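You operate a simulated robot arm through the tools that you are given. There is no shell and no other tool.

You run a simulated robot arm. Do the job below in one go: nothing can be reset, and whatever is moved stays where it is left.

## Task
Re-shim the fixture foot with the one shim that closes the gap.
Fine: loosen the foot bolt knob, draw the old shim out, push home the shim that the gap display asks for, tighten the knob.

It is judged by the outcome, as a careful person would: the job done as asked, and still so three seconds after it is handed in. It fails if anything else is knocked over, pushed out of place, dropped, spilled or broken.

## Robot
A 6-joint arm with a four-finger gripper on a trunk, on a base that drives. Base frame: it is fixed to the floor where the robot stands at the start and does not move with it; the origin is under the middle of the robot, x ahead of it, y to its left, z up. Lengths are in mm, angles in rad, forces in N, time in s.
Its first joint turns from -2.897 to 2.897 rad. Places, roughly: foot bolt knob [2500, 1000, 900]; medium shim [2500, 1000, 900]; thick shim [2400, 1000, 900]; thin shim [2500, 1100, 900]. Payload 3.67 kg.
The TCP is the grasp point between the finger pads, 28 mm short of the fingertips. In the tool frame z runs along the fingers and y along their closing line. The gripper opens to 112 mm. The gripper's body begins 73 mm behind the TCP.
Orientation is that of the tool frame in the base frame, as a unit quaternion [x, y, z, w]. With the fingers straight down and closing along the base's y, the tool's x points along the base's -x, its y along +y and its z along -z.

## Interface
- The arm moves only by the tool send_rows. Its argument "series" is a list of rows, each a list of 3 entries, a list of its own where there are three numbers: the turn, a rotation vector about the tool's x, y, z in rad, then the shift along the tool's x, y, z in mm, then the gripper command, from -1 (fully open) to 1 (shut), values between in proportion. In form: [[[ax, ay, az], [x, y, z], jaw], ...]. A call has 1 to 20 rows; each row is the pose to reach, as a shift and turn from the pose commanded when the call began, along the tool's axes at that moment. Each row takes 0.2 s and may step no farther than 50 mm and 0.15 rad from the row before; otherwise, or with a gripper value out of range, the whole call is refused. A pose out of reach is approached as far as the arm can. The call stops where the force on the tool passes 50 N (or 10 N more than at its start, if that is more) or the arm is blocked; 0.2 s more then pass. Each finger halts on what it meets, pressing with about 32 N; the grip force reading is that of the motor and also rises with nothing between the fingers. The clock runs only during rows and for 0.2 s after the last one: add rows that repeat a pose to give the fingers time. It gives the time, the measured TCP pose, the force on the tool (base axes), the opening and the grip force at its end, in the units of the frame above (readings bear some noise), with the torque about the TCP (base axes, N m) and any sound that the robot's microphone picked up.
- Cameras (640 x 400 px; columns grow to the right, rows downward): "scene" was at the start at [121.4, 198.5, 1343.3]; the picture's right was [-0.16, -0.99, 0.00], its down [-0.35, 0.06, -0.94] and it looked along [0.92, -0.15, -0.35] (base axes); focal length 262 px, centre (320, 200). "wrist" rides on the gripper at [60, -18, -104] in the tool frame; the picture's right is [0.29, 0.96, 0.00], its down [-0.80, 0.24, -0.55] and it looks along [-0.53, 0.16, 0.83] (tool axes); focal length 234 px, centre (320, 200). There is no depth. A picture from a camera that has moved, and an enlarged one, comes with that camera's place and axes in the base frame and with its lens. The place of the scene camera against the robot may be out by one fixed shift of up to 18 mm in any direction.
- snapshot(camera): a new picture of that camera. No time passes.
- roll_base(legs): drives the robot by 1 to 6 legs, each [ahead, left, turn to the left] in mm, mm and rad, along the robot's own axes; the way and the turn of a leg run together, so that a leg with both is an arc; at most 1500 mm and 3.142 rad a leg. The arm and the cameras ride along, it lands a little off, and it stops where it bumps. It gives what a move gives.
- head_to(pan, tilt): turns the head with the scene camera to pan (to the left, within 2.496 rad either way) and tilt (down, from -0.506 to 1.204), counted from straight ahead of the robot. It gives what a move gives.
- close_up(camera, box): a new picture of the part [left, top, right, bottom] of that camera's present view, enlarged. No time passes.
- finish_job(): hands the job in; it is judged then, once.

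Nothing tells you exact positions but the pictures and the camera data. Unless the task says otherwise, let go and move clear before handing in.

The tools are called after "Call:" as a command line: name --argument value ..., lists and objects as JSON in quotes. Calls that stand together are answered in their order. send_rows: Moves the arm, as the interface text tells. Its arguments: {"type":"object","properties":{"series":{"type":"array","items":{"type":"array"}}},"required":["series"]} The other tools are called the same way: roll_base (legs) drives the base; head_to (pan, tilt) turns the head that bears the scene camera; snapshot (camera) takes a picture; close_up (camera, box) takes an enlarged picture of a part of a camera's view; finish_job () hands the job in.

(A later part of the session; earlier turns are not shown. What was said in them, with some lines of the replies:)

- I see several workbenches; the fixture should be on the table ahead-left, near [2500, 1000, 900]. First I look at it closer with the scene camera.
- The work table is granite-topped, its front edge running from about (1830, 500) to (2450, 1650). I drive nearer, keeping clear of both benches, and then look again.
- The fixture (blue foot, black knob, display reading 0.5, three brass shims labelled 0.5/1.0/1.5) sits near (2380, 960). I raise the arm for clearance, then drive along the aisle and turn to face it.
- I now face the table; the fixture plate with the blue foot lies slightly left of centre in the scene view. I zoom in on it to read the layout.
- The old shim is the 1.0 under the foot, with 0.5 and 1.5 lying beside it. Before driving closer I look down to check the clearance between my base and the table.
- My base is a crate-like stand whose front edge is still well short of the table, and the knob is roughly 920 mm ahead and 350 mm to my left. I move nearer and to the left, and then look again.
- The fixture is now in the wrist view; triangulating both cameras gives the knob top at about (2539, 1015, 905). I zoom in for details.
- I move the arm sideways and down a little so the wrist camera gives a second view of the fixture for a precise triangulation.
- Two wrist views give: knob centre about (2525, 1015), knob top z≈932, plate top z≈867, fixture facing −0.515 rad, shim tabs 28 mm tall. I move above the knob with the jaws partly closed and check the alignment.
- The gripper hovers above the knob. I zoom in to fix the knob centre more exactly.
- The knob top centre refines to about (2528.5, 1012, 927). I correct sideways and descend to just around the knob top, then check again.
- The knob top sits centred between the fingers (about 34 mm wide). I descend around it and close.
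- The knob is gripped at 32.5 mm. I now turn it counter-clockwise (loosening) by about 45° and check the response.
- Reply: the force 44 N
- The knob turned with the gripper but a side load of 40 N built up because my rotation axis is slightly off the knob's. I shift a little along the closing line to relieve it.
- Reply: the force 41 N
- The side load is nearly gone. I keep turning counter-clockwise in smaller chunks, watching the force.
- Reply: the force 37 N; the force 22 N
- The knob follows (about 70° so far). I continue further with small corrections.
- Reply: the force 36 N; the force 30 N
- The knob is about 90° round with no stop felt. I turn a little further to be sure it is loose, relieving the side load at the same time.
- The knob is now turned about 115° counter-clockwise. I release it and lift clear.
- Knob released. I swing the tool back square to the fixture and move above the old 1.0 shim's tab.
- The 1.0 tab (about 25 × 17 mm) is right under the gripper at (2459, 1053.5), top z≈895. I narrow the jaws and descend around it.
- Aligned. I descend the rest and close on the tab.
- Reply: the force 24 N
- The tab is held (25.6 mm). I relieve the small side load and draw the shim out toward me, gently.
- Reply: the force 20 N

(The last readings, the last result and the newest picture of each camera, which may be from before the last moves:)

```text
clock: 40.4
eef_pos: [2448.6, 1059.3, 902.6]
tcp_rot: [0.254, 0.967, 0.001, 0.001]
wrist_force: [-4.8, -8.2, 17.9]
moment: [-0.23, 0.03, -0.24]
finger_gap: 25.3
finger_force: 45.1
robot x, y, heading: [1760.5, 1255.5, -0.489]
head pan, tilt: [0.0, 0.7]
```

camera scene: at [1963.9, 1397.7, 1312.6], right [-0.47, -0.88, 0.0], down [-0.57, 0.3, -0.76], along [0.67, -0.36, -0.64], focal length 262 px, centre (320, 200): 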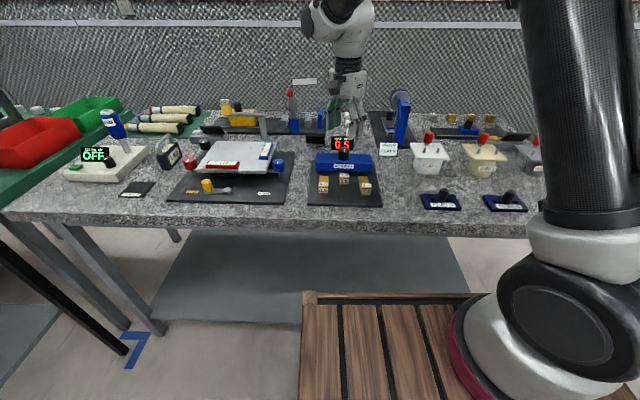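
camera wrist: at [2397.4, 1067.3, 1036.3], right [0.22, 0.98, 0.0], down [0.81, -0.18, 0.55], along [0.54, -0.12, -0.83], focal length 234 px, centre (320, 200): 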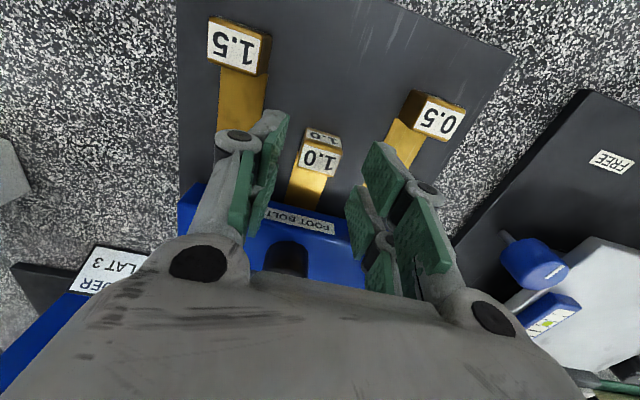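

The shim slides freely. I continue drawing it until the blade is fully clear of the foot.

Call:
send_rows --series '[[[0, 0, 0], [8, -0.5, 0], 0.8], [[0, 0, 0], [16, -0.5, 0], 0.8], [[0, 0, 0], [24, -0.5, 0], 0.8], [[0, 0, 0], [32, -0.5, 0], 0.8], [[0, 0, 0], [40, -0.5, 0], 0.8], [[0, 0, 0], [40, -0.5, 0], 0.8]]'

Call:
close_up --camera "scene" --box '[300, 110, 390, 210]'

Call:
snapshot --camera "wrist"

```text
clock: 41.8
eef_pos: [2417.5, 1076.0, 901.7]
tcp_rot: [0.254, 0.967, 0.001, 0.003]
wrist_force: [44.1, -10.0, -0.4]
moment: [-0.27, -1.12, -0.31]
finger_gap: 25.9
finger_force: 44.8
robot x, y, heading: [1762.7, 1258.2, -0.491]
head pan, tilt: [0.0, 0.7]
```

```text
4.00 times, centred on (345, 160) of scene
camera zoom: at [1965.8, 1397.2, 1312.4], right [-0.47, -0.88, 0.0], down [-0.57, 0.3, -0.76], along [0.67, -0.36, -0.65], focal length 1047 px, centre (220, 360)
```

zoom: 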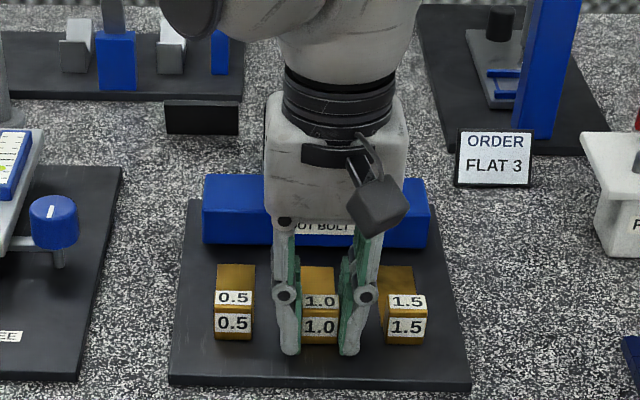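

```text
taken
camera wrist: at [2355.0, 1090.6, 1005.0], right [0.22, 0.98, 0.0], down [0.81, -0.18, 0.56], along [0.55, -0.12, -0.83], focal length 234 px, centre (320, 200)
```

wrist: 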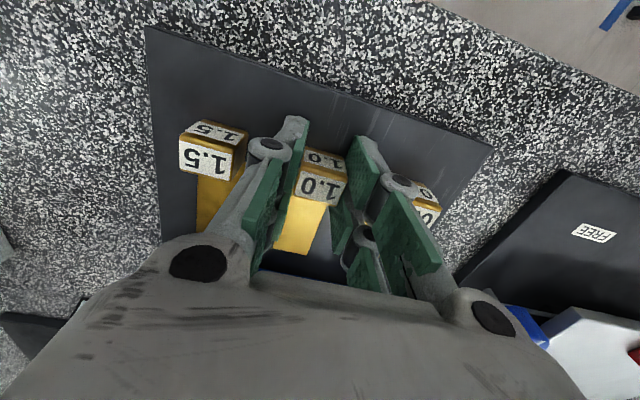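

All three tabs now line up and the 1.0 shim meets its end stop, so each shim evidently slides in its own lane under the foot. I relax the pull, release, and lift to read the display.

Call:
send_rows --series '[[[0, 0, 0], [-3, 0, 0], 0.8], [[0, 0, 0], [-5, 0, 0], 0.8], [[0, 0, 0], [-5, 0, 0], 0.5], [[0, 0, 0], [-5, 0, 0], 0.35], [[0, 0, 0], [-5, 0, 0], 0.35]]'

Call:
send_rows --series '[[[0, 0, 0], [0, 0, -20], 0.35], [[0, 0, 0], [10, 0, -60], 0.35], [[0, 0, 0], [20, 0, -100], 0.35], [[0, 0, 0], [20, 0, -100], 0.35]]'

Call:
snapshot --camera "wrist"

Call:
close_up --camera "scene" --box '[300, 110, 390, 210]'

```text
clock: 43.0
eef_pos: [2417.0, 1075.2, 902.0]
tcp_rot: [0.254, 0.967, 0.0, -0.001]
wrist_force: [-0.4, -0.1, -0.1]
moment: [0.02, 0.04, 0.01]
finger_gap: 36.6
finger_force: 0.0
robot x, y, heading: [1760.1, 1257.7, -0.493]
head pan, tilt: [0.0, 0.7]
```

```text
clock: 44.0
eef_pos: [2399.6, 1084.2, 1000.7]
tcp_rot: [0.254, 0.967, 0.0, 0.0]
wrist_force: [-0.1, -0.5, 0.0]
moment: [-0.01, 0.03, 0.03]
finger_gap: 36.5
finger_force: 0.1
robot x, y, heading: [1762.5, 1256.8, -0.489]
head pan, tilt: [0.0, 0.7]
```

```text
taken
camera wrist: at [2338.3, 1098.4, 1104.7], right [0.22, 0.98, 0.0], down [0.81, -0.18, 0.55], along [0.54, -0.12, -0.83], focal length 234 px, centre (320, 200)
```

wrist: 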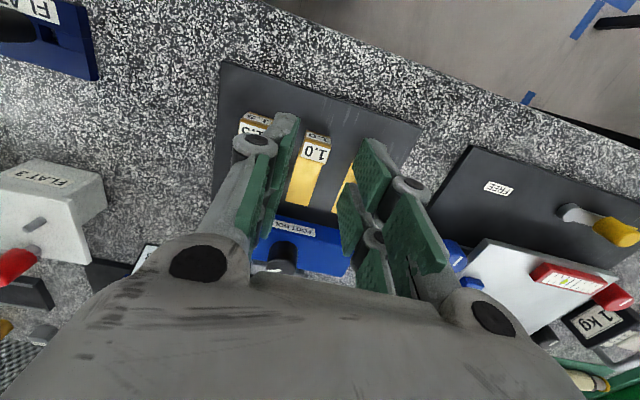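

```text
4.00 times, centred on (345, 160) of scene
camera zoom: at [1964.0, 1397.7, 1312.6], right [-0.47, -0.88, 0.0], down [-0.57, 0.3, -0.76], along [0.68, -0.36, -0.64], focal length 1047 px, centre (220, 360)
```

zoom: 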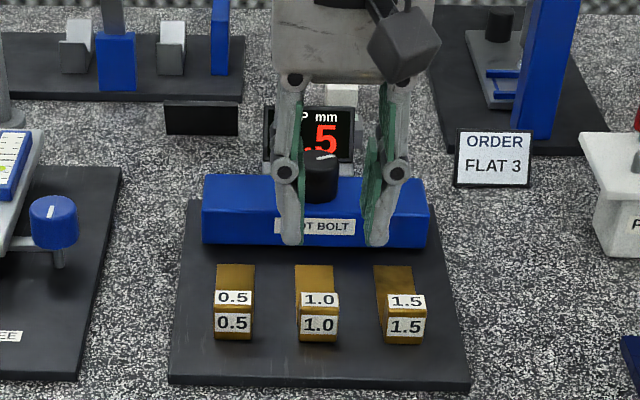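

The display is partly hidden by the fingers; I lift higher and aside to read it fully.

Call:
send_rows --series '[[[0, 0, 0], [0, 0, -40], 0.35], [[0, 0, 0], [30, -30, -60], 0.35], [[0, 0, 0], [50, -70, -80], 0.35], [[0, 0, 0], [50, -110, -90], 0.35], [[0, 0, 0], [50, -110, -90], 0.35]]'

Call:
close_up --camera "scene" --box '[300, 110, 390, 210]'

Call:
snapshot --camera "wrist"

```text
clock: 45.2
eef_pos: [2301.0, 1010.1, 1090.6]
tcp_rot: [0.254, 0.967, 0.0, 0.0]
wrist_force: [0.0, 0.5, 0.4]
moment: [-0.02, 0.02, 0.02]
finger_gap: 36.5
finger_force: 0.1
robot x, y, heading: [1757.9, 1258.8, -0.487]
head pan, tilt: [0.0, 0.7]
```

```text
4.00 times, centred on (345, 160) of scene
camera zoom: at [1963.9, 1397.7, 1312.6], right [-0.47, -0.88, 0.0], down [-0.57, 0.3, -0.76], along [0.68, -0.36, -0.64], focal length 1047 px, centre (220, 360)
```

zoom: 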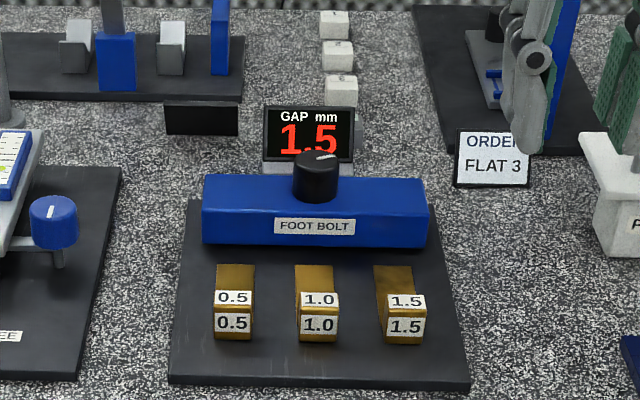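

```text
taken
camera wrist: at [2239.9, 1025.2, 1194.2], right [0.22, 0.98, 0.0], down [0.81, -0.18, 0.55], along [0.54, -0.12, -0.83], focal length 234 px, centre (320, 200)
```

wrist: 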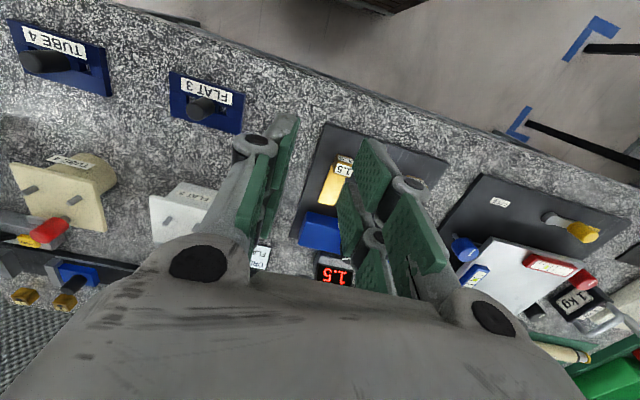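

With the old shim out, the display now asks for 1.5 mm, so the thick shim goes in. I move above the 1.5 tab.

Call:
send_rows --series '[[[0, 0, 0], [-18, 14.5, 20], 0.14], [[0, 0, 0], [-36, 29, 40], 0.14], [[0, 0, 0], [-54, 43, 60], 0.14], [[0, 0, 0], [-70.8, 57.6, 80], 0.14], [[0, 0, 0], [-70.8, 57.6, 80], 0.14]]'

Call:
snapshot --camera "wrist"

Call:
close_up --camera "wrist" --box '[240, 60, 400, 160]'

```text
clock: 46.4
eef_pos: [2393.0, 1028.0, 1010.8]
tcp_rot: [0.255, 0.967, -0.001, 0.0]
wrist_force: [-0.7, -0.1, -0.7]
moment: [0.02, 0.0, -0.01]
finger_gap: 48.1
finger_force: 0.1
robot x, y, heading: [1763.6, 1259.7, -0.486]
head pan, tilt: [0.0, 0.7]
```

```text
taken
camera wrist: at [2331.9, 1042.4, 1114.7], right [0.22, 0.98, 0.0], down [0.81, -0.18, 0.55], along [0.54, -0.12, -0.83], focal length 234 px, centre (320, 200)
```

wrist: 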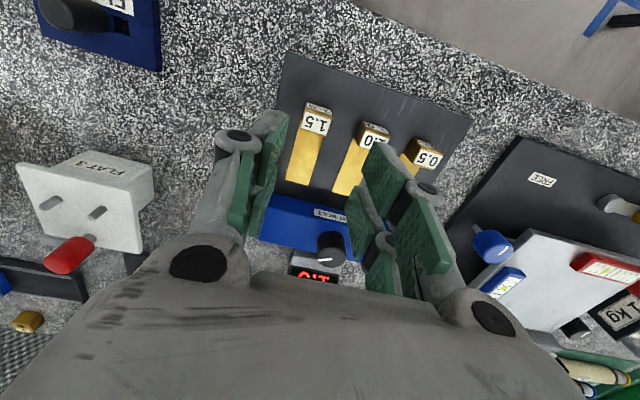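

```text
4.00 times, centred on (320, 110) of wrist
camera zoom: at [2331.9, 1042.4, 1114.7], right [0.22, 0.98, 0.0], down [0.81, -0.18, 0.55], along [0.54, -0.12, -0.83], focal length 937 px, centre (320, 560)
```

zoom: 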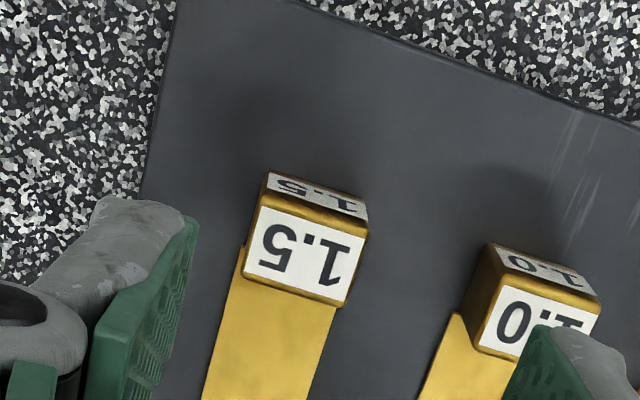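

The 1.5 tab is at about (2391.5, 1025.3). I shift 3 mm to centre, descend around it and close.

Call:
send_rows --series '[[[0, 0, 0], [-0.2, -3.3, 30], 0.14], [[0, 0, 0], [-0.2, -3.3, 65], 0.14], [[0, 0, 0], [-0.2, -3.3, 90], 0.14], [[0, 0, 0], [-0.2, -3.3, 108.5], 0.14], [[0, 0, 0], [-0.2, -3.3, 108.5], 0.14]]'

Call:
close_up --camera "wrist" --box '[220, 90, 420, 250]'

Call:
close_up --camera "scene" --box '[300, 110, 390, 210]'

```text
clock: 47.6
eef_pos: [2393.0, 1025.0, 903.7]
tcp_rot: [0.254, 0.967, 0.0, 0.0]
wrist_force: [0.3, -0.9, 1.0]
moment: [-0.02, -0.02, -0.01]
finger_gap: 48.2
finger_force: 0.1
robot x, y, heading: [1760.2, 1259.4, -0.485]
head pan, tilt: [0.0, 0.7]
```

```text
2.50 times, centred on (320, 170) of wrist
camera zoom: at [2331.0, 1039.3, 1007.2], right [0.22, 0.98, 0.0], down [0.81, -0.18, 0.55], along [0.54, -0.12, -0.83], focal length 585 px, centre (320, 275)
```

zoom: 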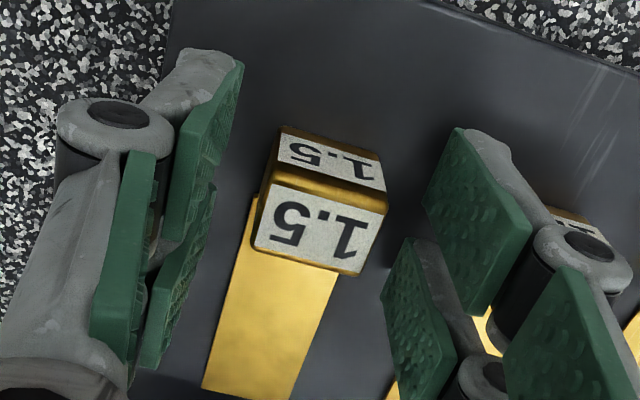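

```text
4.00 times, centred on (345, 160) of scene
camera zoom: at [1963.9, 1397.7, 1312.6], right [-0.47, -0.88, 0.0], down [-0.57, 0.3, -0.76], along [0.68, -0.36, -0.64], focal length 1047 px, centre (220, 360)
```

zoom: 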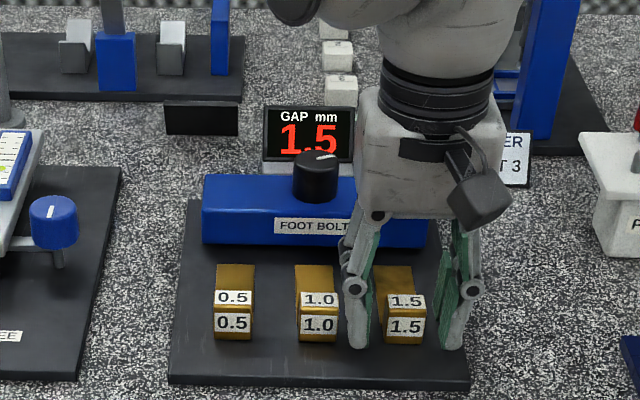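

Centred on the 1.5 tab. I close the jaws and push it in toward the foot in small steps.

Call:
send_rows --series '[[[0, 0, 0], [0, 0, 0], 0.5], [[0, 0, 0], [0, 0, 0], 0.8], [[0, 0, 0], [0, 0, 0], 0.8]]'

Call:
send_rows --series '[[[0, 0, 0], [-4, 0, 0], 0.8], [[0, 0, 0], [-10, 0, 0], 0.8], [[0, 0, 0], [-16, 0, 0], 0.8], [[0, 0, 0], [-16, 0, 0], 0.8]]'

```text
clock: 48.4
eef_pos: [2392.4, 1025.0, 904.0]
tcp_rot: [0.256, 0.967, 0.0, 0.0]
wrist_force: [-5.5, -11.9, -1.2]
moment: [-0.36, 0.08, -0.28]
finger_gap: 25.6
finger_force: 45.1
robot x, y, heading: [1761.1, 1260.3, -0.495]
head pan, tilt: [0.0, 0.7]
```

```text
clock: 49.4
eef_pos: [2406.1, 1016.7, 903.2]
tcp_rot: [0.254, 0.967, 0.0, 0.0]
wrist_force: [-9.1, -15.9, 6.0]
moment: [-0.09, 0.8, -0.31]
finger_gap: 25.7
finger_force: 44.7
robot x, y, heading: [1762.0, 1258.9, -0.494]
head pan, tilt: [0.0, 0.7]
```

The shim slides well (16 mm in). I continue toward the foot with a slight lateral correction.

Call:
send_rows --series '[[[0, 0, 0], [-3, -1, 0], 0.8], [[0, 0, 0], [-8, -1.2, 0], 0.8], [[0, 0, 0], [-13, -1.2, 0], 0.8], [[0, 0, 0], [-18, -1.2, 0], 0.8], [[0, 0, 0], [-23, -1.2, 0], 0.8], [[0, 0, 0], [-23, -1.2, 0], 0.8]]'

Call:
close_up --camera "scene" --box '[300, 110, 390, 210]'

```text
clock: 50.8
eef_pos: [2423.9, 1004.5, 904.2]
tcp_rot: [0.255, 0.967, 0.0, 0.001]
wrist_force: [-3.3, -6.8, 29.5]
moment: [0.11, 0.63, -0.33]
finger_gap: 25.5
finger_force: 45.1
robot x, y, heading: [1760.1, 1262.0, -0.491]
head pan, tilt: [0.0, 0.7]
```

```text
4.00 times, centred on (345, 160) of scene
camera zoom: at [1962.9, 1397.8, 1312.8], right [-0.47, -0.88, 0.0], down [-0.57, 0.3, -0.77], along [0.68, -0.36, -0.64], focal length 1047 px, centre (220, 360)
```

zoom: 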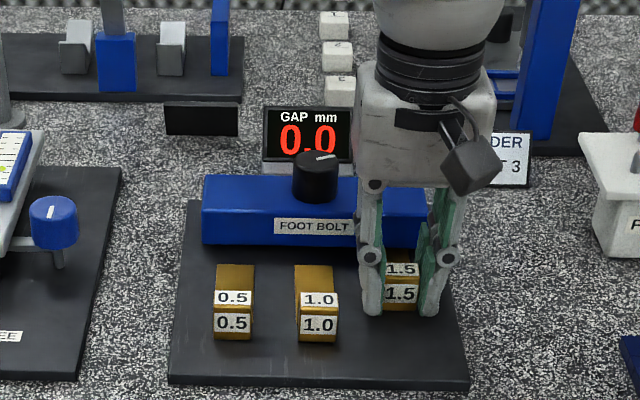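

The gap already reads 0.0; I push the last millimetres until the shim meets its home stop.

Call:
send_rows --series '[[[0, 0, 0], [-2, -0.3, -1.5], 0.8], [[0, 0, 0], [-4, -0.5, -1.5], 0.8], [[0, 0, 0], [-6, -0.5, -1.5], 0.8], [[0, 0, 0], [-8, -0.5, -1.5], 0.8], [[0, 0, 0], [-8, -0.5, -1.5], 0.8]]'

```text
clock: 52.0
eef_pos: [2430.0, 1001.4, 903.8]
tcp_rot: [0.254, 0.967, -0.001, 0.0]
wrist_force: [-4.7, 4.8, 6.6]
moment: [0.08, -0.11, -0.32]
finger_gap: 25.4
finger_force: 45.1
robot x, y, heading: [1760.0, 1258.9, -0.491]
head pan, tilt: [0.0, 0.7]
```

Call:
send_rows --series '[[[0, 0, 0], [-1.5, 0, 0], 0.8], [[0, 0, 0], [-3, 0, 0], 0.8], [[0, 0, 0], [-4, 0, 0], 0.8], [[0, 0, 0], [-4, 0, 0], 0.8]]'

Call:
close_up --camera "scene" --box '[300, 110, 390, 210]'

```text
clock: 53.0
eef_pos: [2431.9, 1000.9, 904.9]
tcp_rot: [0.255, 0.967, 0.0, -0.002]
wrist_force: [-33.9, 25.5, 3.2]
moment: [0.67, 0.89, -0.21]
finger_gap: 25.9
finger_force: 44.9
robot x, y, heading: [1760.6, 1257.1, -0.488]
head pan, tilt: [0.0, 0.7]
```

```text
4.00 times, centred on (345, 160) of scene
camera zoom: at [1962.4, 1398.8, 1312.7], right [-0.47, -0.88, 0.0], down [-0.57, 0.3, -0.77], along [0.68, -0.36, -0.64], focal length 1047 px, centre (220, 360)
```

zoom: 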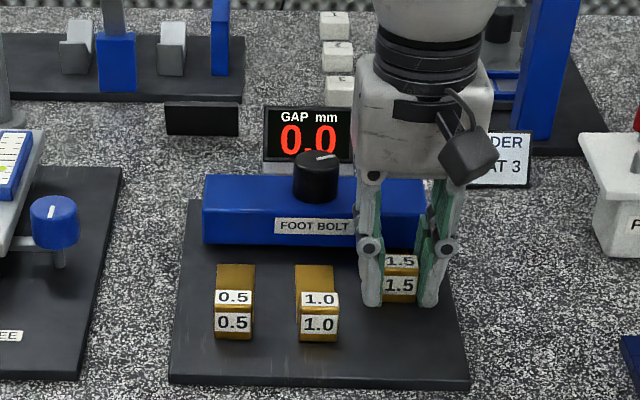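

The home stop is reached (about 46 mm of travel, 42 N at the stop) and the gap reads 0.0. I relax the push, release and lift.

Call:
send_rows --series '[[[0, 0, 0], [2, 0, 0], 0.8], [[0, 0, 0], [3.5, 0, 0], 0.8], [[0, 0, 0], [3.5, 0, 0], 0.5], [[0, 0, 0], [3.5, 0, 0], 0.35], [[0, 0, 0], [3.5, 0, 0], 0.35]]'

Call:
send_rows --series '[[[0, 0, 0], [0, 0, -20], 0.35], [[0, 0, 0], [0, 0, -60], 0.3], [[0, 0, 0], [0, 0, -100], 0.2], [[0, 0, 0], [0, 0, -110], 0.0], [[0, 0, 0], [0, 0, -110], -0.1]]'

Call:
snapshot --camera "wrist"

Call:
close_up --camera "scene" --box '[300, 110, 390, 210]'

```text
clock: 54.2
eef_pos: [2432.3, 1000.5, 904.3]
tcp_rot: [0.255, 0.967, 0.0, 0.0]
wrist_force: [-0.3, -0.3, -0.3]
moment: [0.0, 0.03, 0.02]
finger_gap: 36.1
finger_force: 0.0
robot x, y, heading: [1760.1, 1254.1, -0.489]
head pan, tilt: [0.0, 0.7]
```

```text
clock: 55.4
eef_pos: [2430.8, 1000.0, 1016.2]
tcp_rot: [0.255, 0.967, 0.0, -0.001]
wrist_force: [-0.4, 0.7, 0.0]
moment: [-0.01, -0.02, -0.03]
finger_gap: 61.3
finger_force: 0.0
robot x, y, heading: [1759.5, 1256.9, -0.493]
head pan, tilt: [0.0, 0.7]
```

```text
taken
camera wrist: at [2369.9, 1013.7, 1118.2], right [0.22, 0.98, 0.0], down [0.81, -0.18, 0.55], along [0.54, -0.12, -0.83], focal length 234 px, centre (320, 200)
```

wrist: 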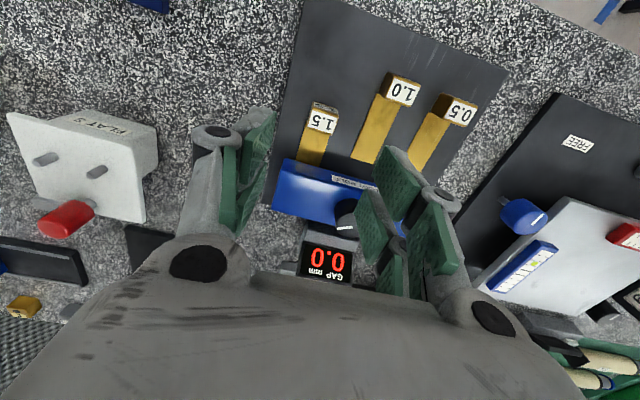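

```text
4.00 times, centred on (345, 160) of scene
camera zoom: at [1963.9, 1397.7, 1312.6], right [-0.47, -0.88, 0.0], down [-0.57, 0.3, -0.76], along [0.68, -0.36, -0.64], focal length 1047 px, centre (220, 360)
```

zoom: 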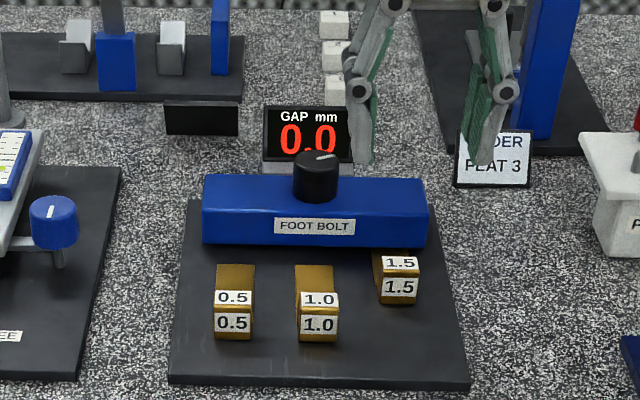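

The 1.5 shim is home and stays. Next I return above the knob, with the tool pre-turned counter-clockwise so that I can tighten clockwise by the full amount.

Call:
send_rows --series '[[[0, 0, -0.135], [-9, 6.6, 0], -0.1], [[0, 0, -0.27], [-18, 13.2, 0], -0.1], [[0, 0, -0.405], [-27, 19.8, 0], -0.1], [[0, 0, -0.54], [-36, 26.4, 0], -0.1], [[0, 0, -0.675], [-45, 33, 0], -0.1], [[0, 0, -0.81], [-54, 39.6, 0], -0.1], [[0, 0, -0.945], [-63, 46.2, 0], -0.1], [[0, 0, -1.08], [-72, 52.8, 0], -0.1], [[0, 0, -1.216], [-80.3, 59.1, 0], -0.1], [[0, 0, -1.216], [-80.3, 59.1, 0], -0.1]]'

Call:
snapshot --camera "wrist"

Call:
close_up --camera "wrist" --box '[260, 80, 420, 180]'

```text
clock: 57.6
eef_pos: [2529.2, 1013.1, 1015.4]
tcp_rot: [-0.343, 0.939, 0.0, -0.001]
wrist_force: [-0.6, 0.3, 0.3]
moment: [0.02, 0.0, 0.06]
finger_gap: 61.6
finger_force: 0.0
robot x, y, heading: [1760.6, 1254.5, -0.49]
head pan, tilt: [0.0, 0.7]
```

```text
taken
camera wrist: at [2495.4, 960.5, 1117.9], right [-0.84, 0.54, 0.0], down [0.45, 0.7, 0.55], along [0.3, 0.46, -0.83], focal length 234 px, centre (320, 200)
```

wrist: 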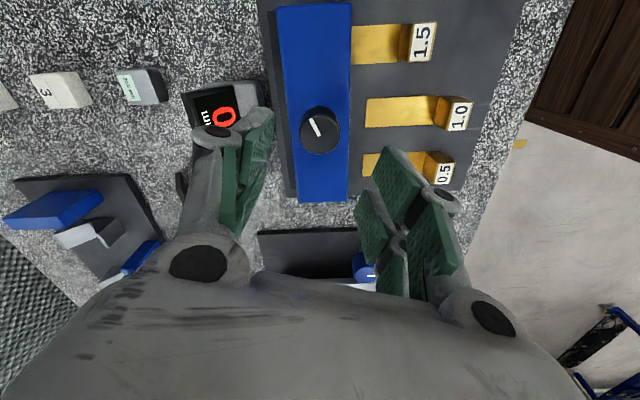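

```text
4.00 times, centred on (340, 130) of wrist
camera zoom: at [2495.4, 960.5, 1117.9], right [-0.84, 0.54, 0.0], down [0.45, 0.7, 0.55], along [0.3, 0.46, -0.83], focal length 937 px, centre (240, 480)
```

zoom: 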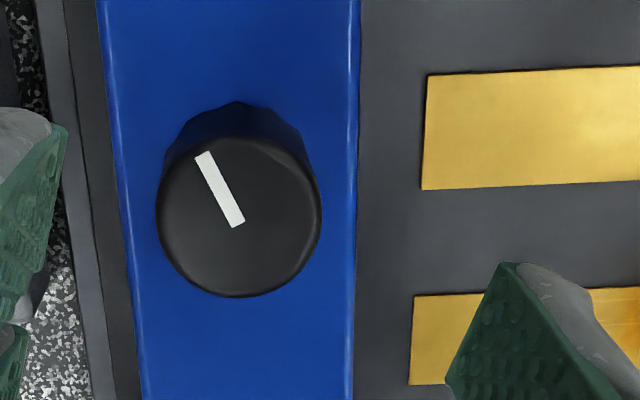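

The knob sits under the gripper at about (2529.6, 1011.8). I descend around it and grip.

Call:
send_rows --series '[[[0, 0, 0], [0.6, -0.7, 25], -0.1], [[0, 0, 0], [0.6, -0.7, 50], -0.1], [[0, 0, 0], [0.6, -0.7, 76.5], -0.1], [[0, 0, 0], [0.6, -0.7, 76.5], -0.1], [[0, 0, 0], [0.6, -0.7, 76.5], 0.2], [[0, 0, 0], [0.6, -0.7, 76.5], 0.5], [[0, 0, 0], [0.6, -0.7, 76.5], 0.5]]'

Call:
close_up --camera "wrist" --box '[220, 90, 420, 250]'

```text
clock: 59.2
eef_pos: [2530.6, 1012.5, 939.2]
tcp_rot: [-0.343, 0.939, 0.0, 0.0]
wrist_force: [-4.0, 4.0, -1.9]
moment: [0.3, -0.09, 0.0]
finger_gap: 32.6
finger_force: 44.4
robot x, y, heading: [1758.1, 1258.0, -0.494]
head pan, tilt: [0.0, 0.7]
```

```text
2.50 times, centred on (320, 170) of wrist
camera zoom: at [2496.7, 960.7, 1043.1], right [-0.84, 0.55, 0.0], down [0.46, 0.7, 0.55], along [0.3, 0.46, -0.83], focal length 585 px, centre (320, 275)
```

zoom: 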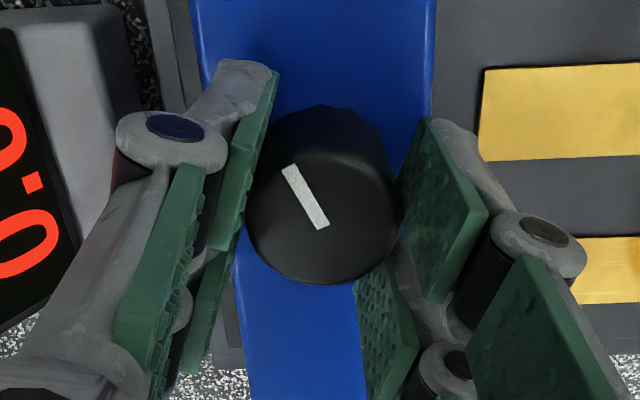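

Gripped cleanly. I now turn clockwise (tightening) in chunks.

Call:
send_rows --series '[[[0, 0, 0.1], [0, 0, 0], 0.5], [[0, 0, 0.2], [0, 0, 0], 0.5], [[0, 0, 0.3], [0, 0, 0], 0.5], [[0, 0, 0.4], [0, 0, 0], 0.5], [[0, 0, 0.4], [0, 0, 0], 0.5]]'

```text
clock: 60.4
eef_pos: [2531.9, 1011.8, 939.6]
tcp_rot: [-0.15, 0.989, -0.001, 0.002]
wrist_force: [4.4, 5.1, 22.4]
moment: [-0.14, 0.75, 0.0]
finger_gap: 32.7
finger_force: 44.9
robot x, y, heading: [1759.5, 1260.5, -0.493]
head pan, tilt: [0.0, 0.7]
```

Call:
send_rows --series '[[[0, 0, 0.1], [0, 0, -1], 0.5], [[0, 0, 0.2], [0, 0, -1.5], 0.5], [[0, 0, 0.3], [0, 0, -1.5], 0.5], [[0, 0, 0.4], [0, 0, -1.5], 0.5], [[0, 0, 0.4], [0, 0, -1.5], 0.5]]'

```text
clock: 61.6
eef_pos: [2531.6, 1010.4, 941.0]
tcp_rot: [0.05, 0.999, 0.0, 0.001]
wrist_force: [20.4, -4.1, 5.6]
moment: [-0.21, -1.62, 0.05]
finger_gap: 32.8
finger_force: 44.9
robot x, y, heading: [1762.5, 1260.8, -0.49]
head pan, tilt: [0.0, 0.7]
```

Call:
send_rows --series '[[[0, 0, 0.1], [-1.2, -0.2, 0], 0.5], [[0, 0, 0.2], [-2, -0.4, 0], 0.5], [[0, 0, 0.3], [-2.2, -0.4, 0], 0.5], [[0, 0, 0.4], [-2.4, -0.4, 0], 0.5], [[0, 0, 0.4], [-2.4, -0.4, 0], 0.5]]'

Call:
snapshot --camera "wrist"

```text
clock: 62.8
eef_pos: [2531.3, 1009.4, 939.5]
tcp_rot: [0.248, 0.969, -0.001, -0.001]
wrist_force: [-11.6, -4.6, 18.7]
moment: [0.28, 1.37, 0.03]
finger_gap: 32.5
finger_force: 45.6
robot x, y, heading: [1760.1, 1259.3, -0.49]
head pan, tilt: [0.0, 0.7]
```

```text
taken
camera wrist: at [2470.1, 1023.3, 1043.1], right [0.21, 0.98, 0.0], down [0.82, -0.17, 0.55], along [0.54, -0.11, -0.83], focal length 234 px, centre (320, 200)
```

wrist: 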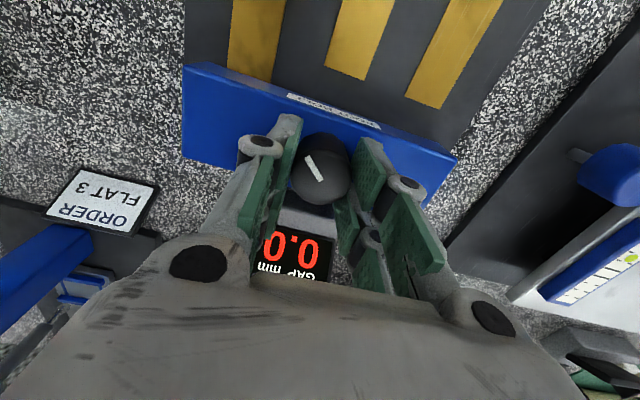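

Call:
send_rows --series '[[[0, 0, 0.1], [0.4, -0.5, -0.6], 0.5], [[0, 0, 0.2], [0.6, -0.8, -1], 0.5], [[0, 0, 0.3], [0.6, -0.8, -1], 0.5], [[0, 0, 0.4], [0.6, -0.8, -1], 0.5], [[0, 0, 0.4], [0.6, -0.8, -1], 0.5]]'

```text
clock: 64.0
eef_pos: [2531.4, 1008.9, 939.2]
tcp_rot: [0.435, 0.9, 0.0, 0.0]
wrist_force: [-21.7, -11.2, -8.7]
moment: [-0.94, -0.12, 0.07]
finger_gap: 32.8
finger_force: 45.4
robot x, y, heading: [1765.5, 1258.1, -0.492]
head pan, tilt: [0.0, 0.7]
```

Call:
send_rows --series '[[[0, 0, 0.1], [0.2, -1.2, 0.4], 0.5], [[0, 0, 0.2], [0.5, -2, 0.6], 0.5], [[0, 0, 0.3], [0.5, -2.2, 0.6], 0.5], [[0, 0, 0.4], [0.5, -2.2, 0.6], 0.5], [[0, 0, 0.4], [0.5, -2.2, 0.6], 0.5]]'

Call:
snapshot --camera "wrist"

Call:
close_up --camera "scene" --box '[300, 110, 390, 210]'

```text
clock: 65.2
eef_pos: [2529.0, 1008.2, 939.7]
tcp_rot: [0.605, 0.796, 0.0, 0.0]
wrist_force: [-14.0, -9.9, -6.3]
moment: [-0.27, 0.23, 0.07]
finger_gap: 32.8
finger_force: 44.8
robot x, y, heading: [1761.0, 1254.7, -0.493]
head pan, tilt: [0.0, 0.7]
```

```text
taken
camera wrist: at [2496.1, 1062.0, 1043.0], right [0.85, 0.53, 0.0], down [0.44, -0.7, 0.55], along [0.3, -0.47, -0.83], focal length 234 px, centre (320, 200)
```

wrist: 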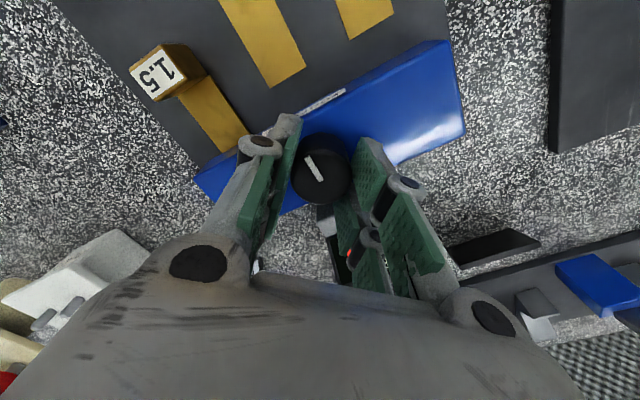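

```text
4.00 times, centred on (345, 160) of scene
camera zoom: at [1963.6, 1397.3, 1312.7], right [-0.47, -0.88, 0.0], down [-0.57, 0.3, -0.76], along [0.68, -0.36, -0.64], focal length 1047 px, centre (220, 360)
```

zoom: 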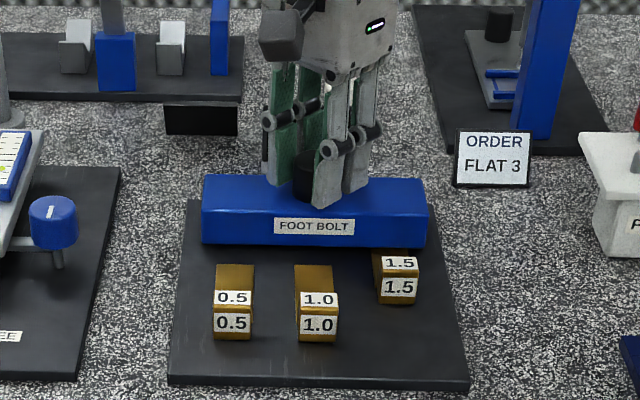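

The knob is back at its starting angle, and the display area shows nothing amiss. I nip it a little further clockwise to feel for the tight stop.

Call:
send_rows --series '[[[0, 0, 0], [0, -1, 0.3], 0.5], [[0, 0, 0.06], [0, -1.2, 0.5], 0.5], [[0, 0, 0.12], [0, -1.2, 0.5], 0.5], [[0, 0, 0.18], [0, -1.2, 0.5], 0.5], [[0, 0, 0.18], [0, -1.2, 0.5], 0.5]]'

Call:
close_up --camera "wrist" --box '[220, 90, 420, 250]'

```text
clock: 66.4
eef_pos: [2529.0, 1009.7, 940.3]
tcp_rot: [0.674, 0.739, 0.001, 0.0]
wrist_force: [-6.2, 5.5, 3.4]
moment: [0.63, 0.28, 0.13]
finger_gap: 31.6
finger_force: 44.9
robot x, y, heading: [1761.9, 1256.1, -0.483]
head pan, tilt: [0.0, 0.7]
```

```text
2.50 times, centred on (320, 170) of wrist
camera zoom: at [2505.3, 1068.2, 1043.2], right [0.93, 0.37, 0.0], down [0.31, -0.77, 0.55], along [0.21, -0.51, -0.83], focal length 585 px, centre (320, 275)
```

zoom: 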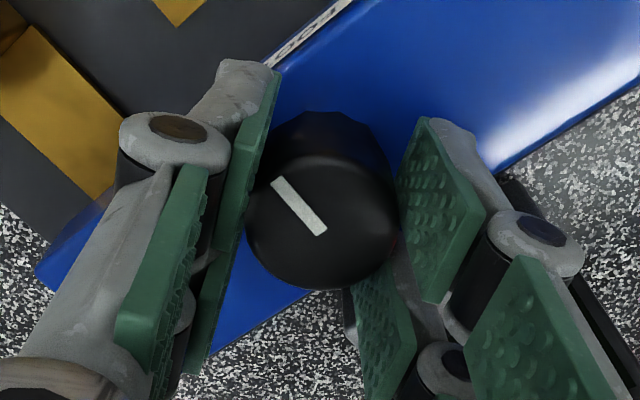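

The fingers began to slip on the knob while it stayed put, so it is at its tight stop. I release and lift clear.

Call:
send_rows --series '[[[0, 0, 0], [0, 0, 0], 0.3], [[0, 0, 0], [0, 0, 0], 0.0], [[0, 0, 0], [0, 0, 0], -0.1], [[0, 0, 0], [0, 0, -20], -0.1], [[0, 0, 0], [0, 0, -50], -0.1], [[0, 0, 0], [0, 0, -80], -0.1], [[0, 0, 0], [0, 0, -80], -0.1]]'

Call:
close_up --camera "wrist" --box '[220, 50, 420, 180]'

Call:
close_up --camera "scene" --box '[300, 110, 390, 210]'

```text
clock: 68.0
eef_pos: [2528.3, 1009.4, 1019.7]
tcp_rot: [0.674, 0.739, 0.0, 0.0]
wrist_force: [-0.8, -0.1, 0.1]
moment: [-0.01, 0.0, 0.02]
finger_gap: 61.5
finger_force: 0.0
robot x, y, heading: [1758.0, 1258.8, -0.49]
head pan, tilt: [0.0, 0.7]
```

```text
3.08 times, centred on (320, 115) of wrist
camera zoom: at [2504.1, 1067.4, 1123.3], right [0.93, 0.37, 0.0], down [0.31, -0.77, 0.55], along [0.21, -0.51, -0.83], focal length 720 px, centre (320, 462)
```

zoom: 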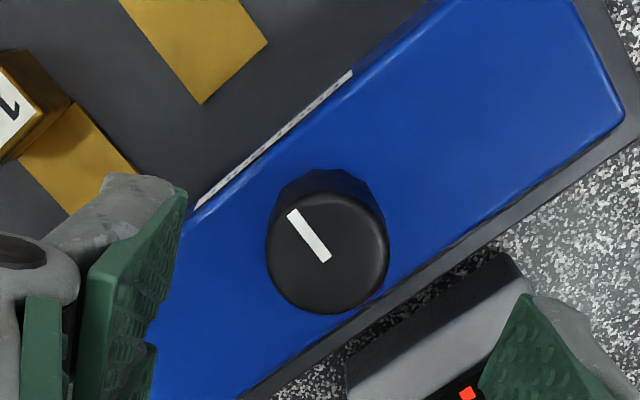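

```text
4.00 times, centred on (345, 160) of scene
camera zoom: at [1963.9, 1397.7, 1312.6], right [-0.47, -0.88, 0.0], down [-0.57, 0.3, -0.76], along [0.68, -0.36, -0.64], focal length 1047 px, centre (220, 360)
```

zoom: 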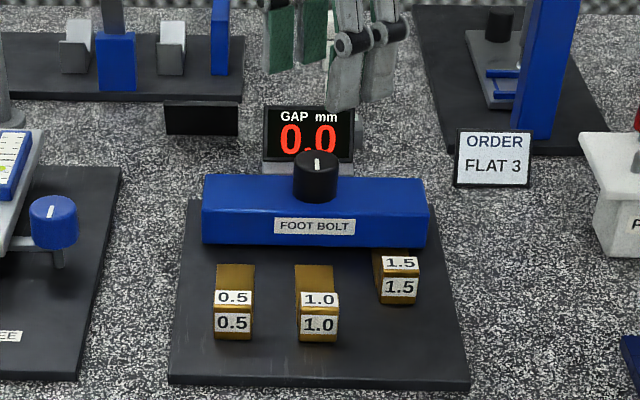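

The pointer is back at its original tight position, the gap reads 0.0, the 1.5 shim is home and the other two are out. I retract the arm well clear and take a last look.

Call:
send_rows --series '[[[0, 0, 0], [0, 0, -40], -0.1], [[0, 0, 0], [0, 0, -80], -0.1], [[0, 0, 0], [0, 0, -120], -0.1], [[0, 0, -0.13], [20, -30, -130], -0.1], [[0, 0, -0.26], [40, -60, -140], -0.1], [[0, 0, -0.39], [60, -90, -140], -0.1], [[0, 0, -0.52], [80, -120, -140], -0.1], [[0, 0, -0.52], [80, -120, -140], -0.1]]'

Call:
snapshot --camera "scene"

Call:
close_up --camera "scene" --box '[300, 110, 390, 210]'

Call:
snapshot --camera "wrist"

```text
clock: 69.8
eef_pos: [2405.1, 1077.2, 1157.9]
tcp_rot: [0.461, 0.887, 0.0, 0.0]
wrist_force: [0.1, -0.6, -0.4]
moment: [0.01, 0.01, 0.0]
finger_gap: 61.8
finger_force: 0.0
robot x, y, heading: [1757.2, 1257.8, -0.49]
head pan, tilt: [0.0, 0.7]
```

```text
taken
camera scene: at [1964.0, 1397.6, 1312.6], right [-0.47, -0.88, 0.0], down [-0.57, 0.3, -0.76], along [0.67, -0.36, -0.64], focal length 262 px, centre (320, 200)
```

scene: 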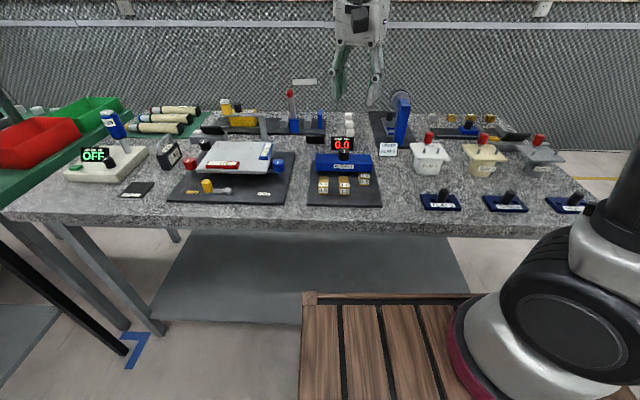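

```text
4.00 times, centred on (345, 160) of scene
camera zoom: at [1964.0, 1397.6, 1312.6], right [-0.47, -0.88, 0.0], down [-0.57, 0.3, -0.76], along [0.67, -0.36, -0.64], focal length 1047 px, centre (220, 360)
```

zoom: 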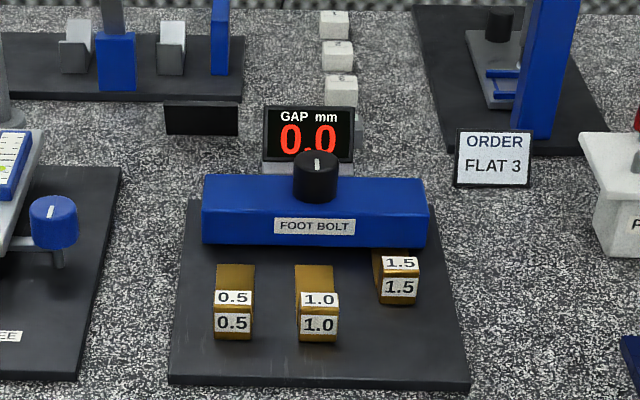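

```text
taken
camera wrist: at [2353.9, 1116.4, 1261.6], right [0.62, 0.79, 0.0], down [0.65, -0.51, 0.55], along [0.44, -0.34, -0.83], focal length 234 px, centre (320, 200)
```

wrist: 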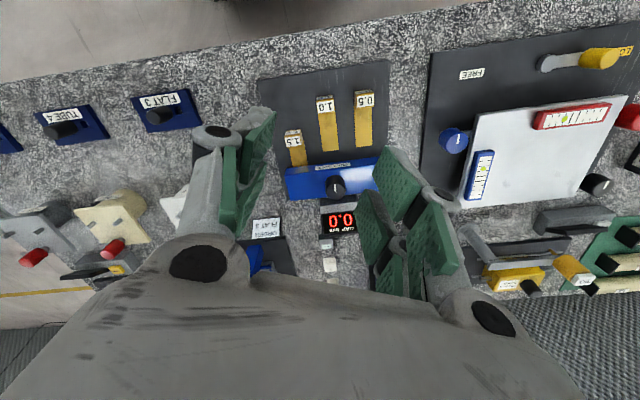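

The 1.5 mm shim is home under the foot and the gap display reads 0.0. The old 1.0 shim is drawn out, the knob is tight with its pointer back where it started, nothing else has moved, and the arm is clear, so I hand the job in.

Call:
finish_job

```text
The job is handed in.
```

The fixture foot is re-shimmed with the 1.5 mm shim, and the gap display reads 0.0. The job has been handed in.

- **Old shim:** I loosened the knob about 115° and drew the 1.0 mm shim out to its stop. The display then changed from 0.5 to 1.5, so the thick shim was the one to use.
- **New shim:** I pushed the 1.5 mm shim in until it met its home stop, about 46 mm of travel.
- **Knob:** I turned it back clockwise until my fingers slipped and it would turn no further. Its pointer is back at the starting angle.
- **Surroundings:** In the last pictures nothing else on the table looks moved or knocked over. The 0.5 and 1.0 shims are both fully out in their own lanes, and the arm is clear.
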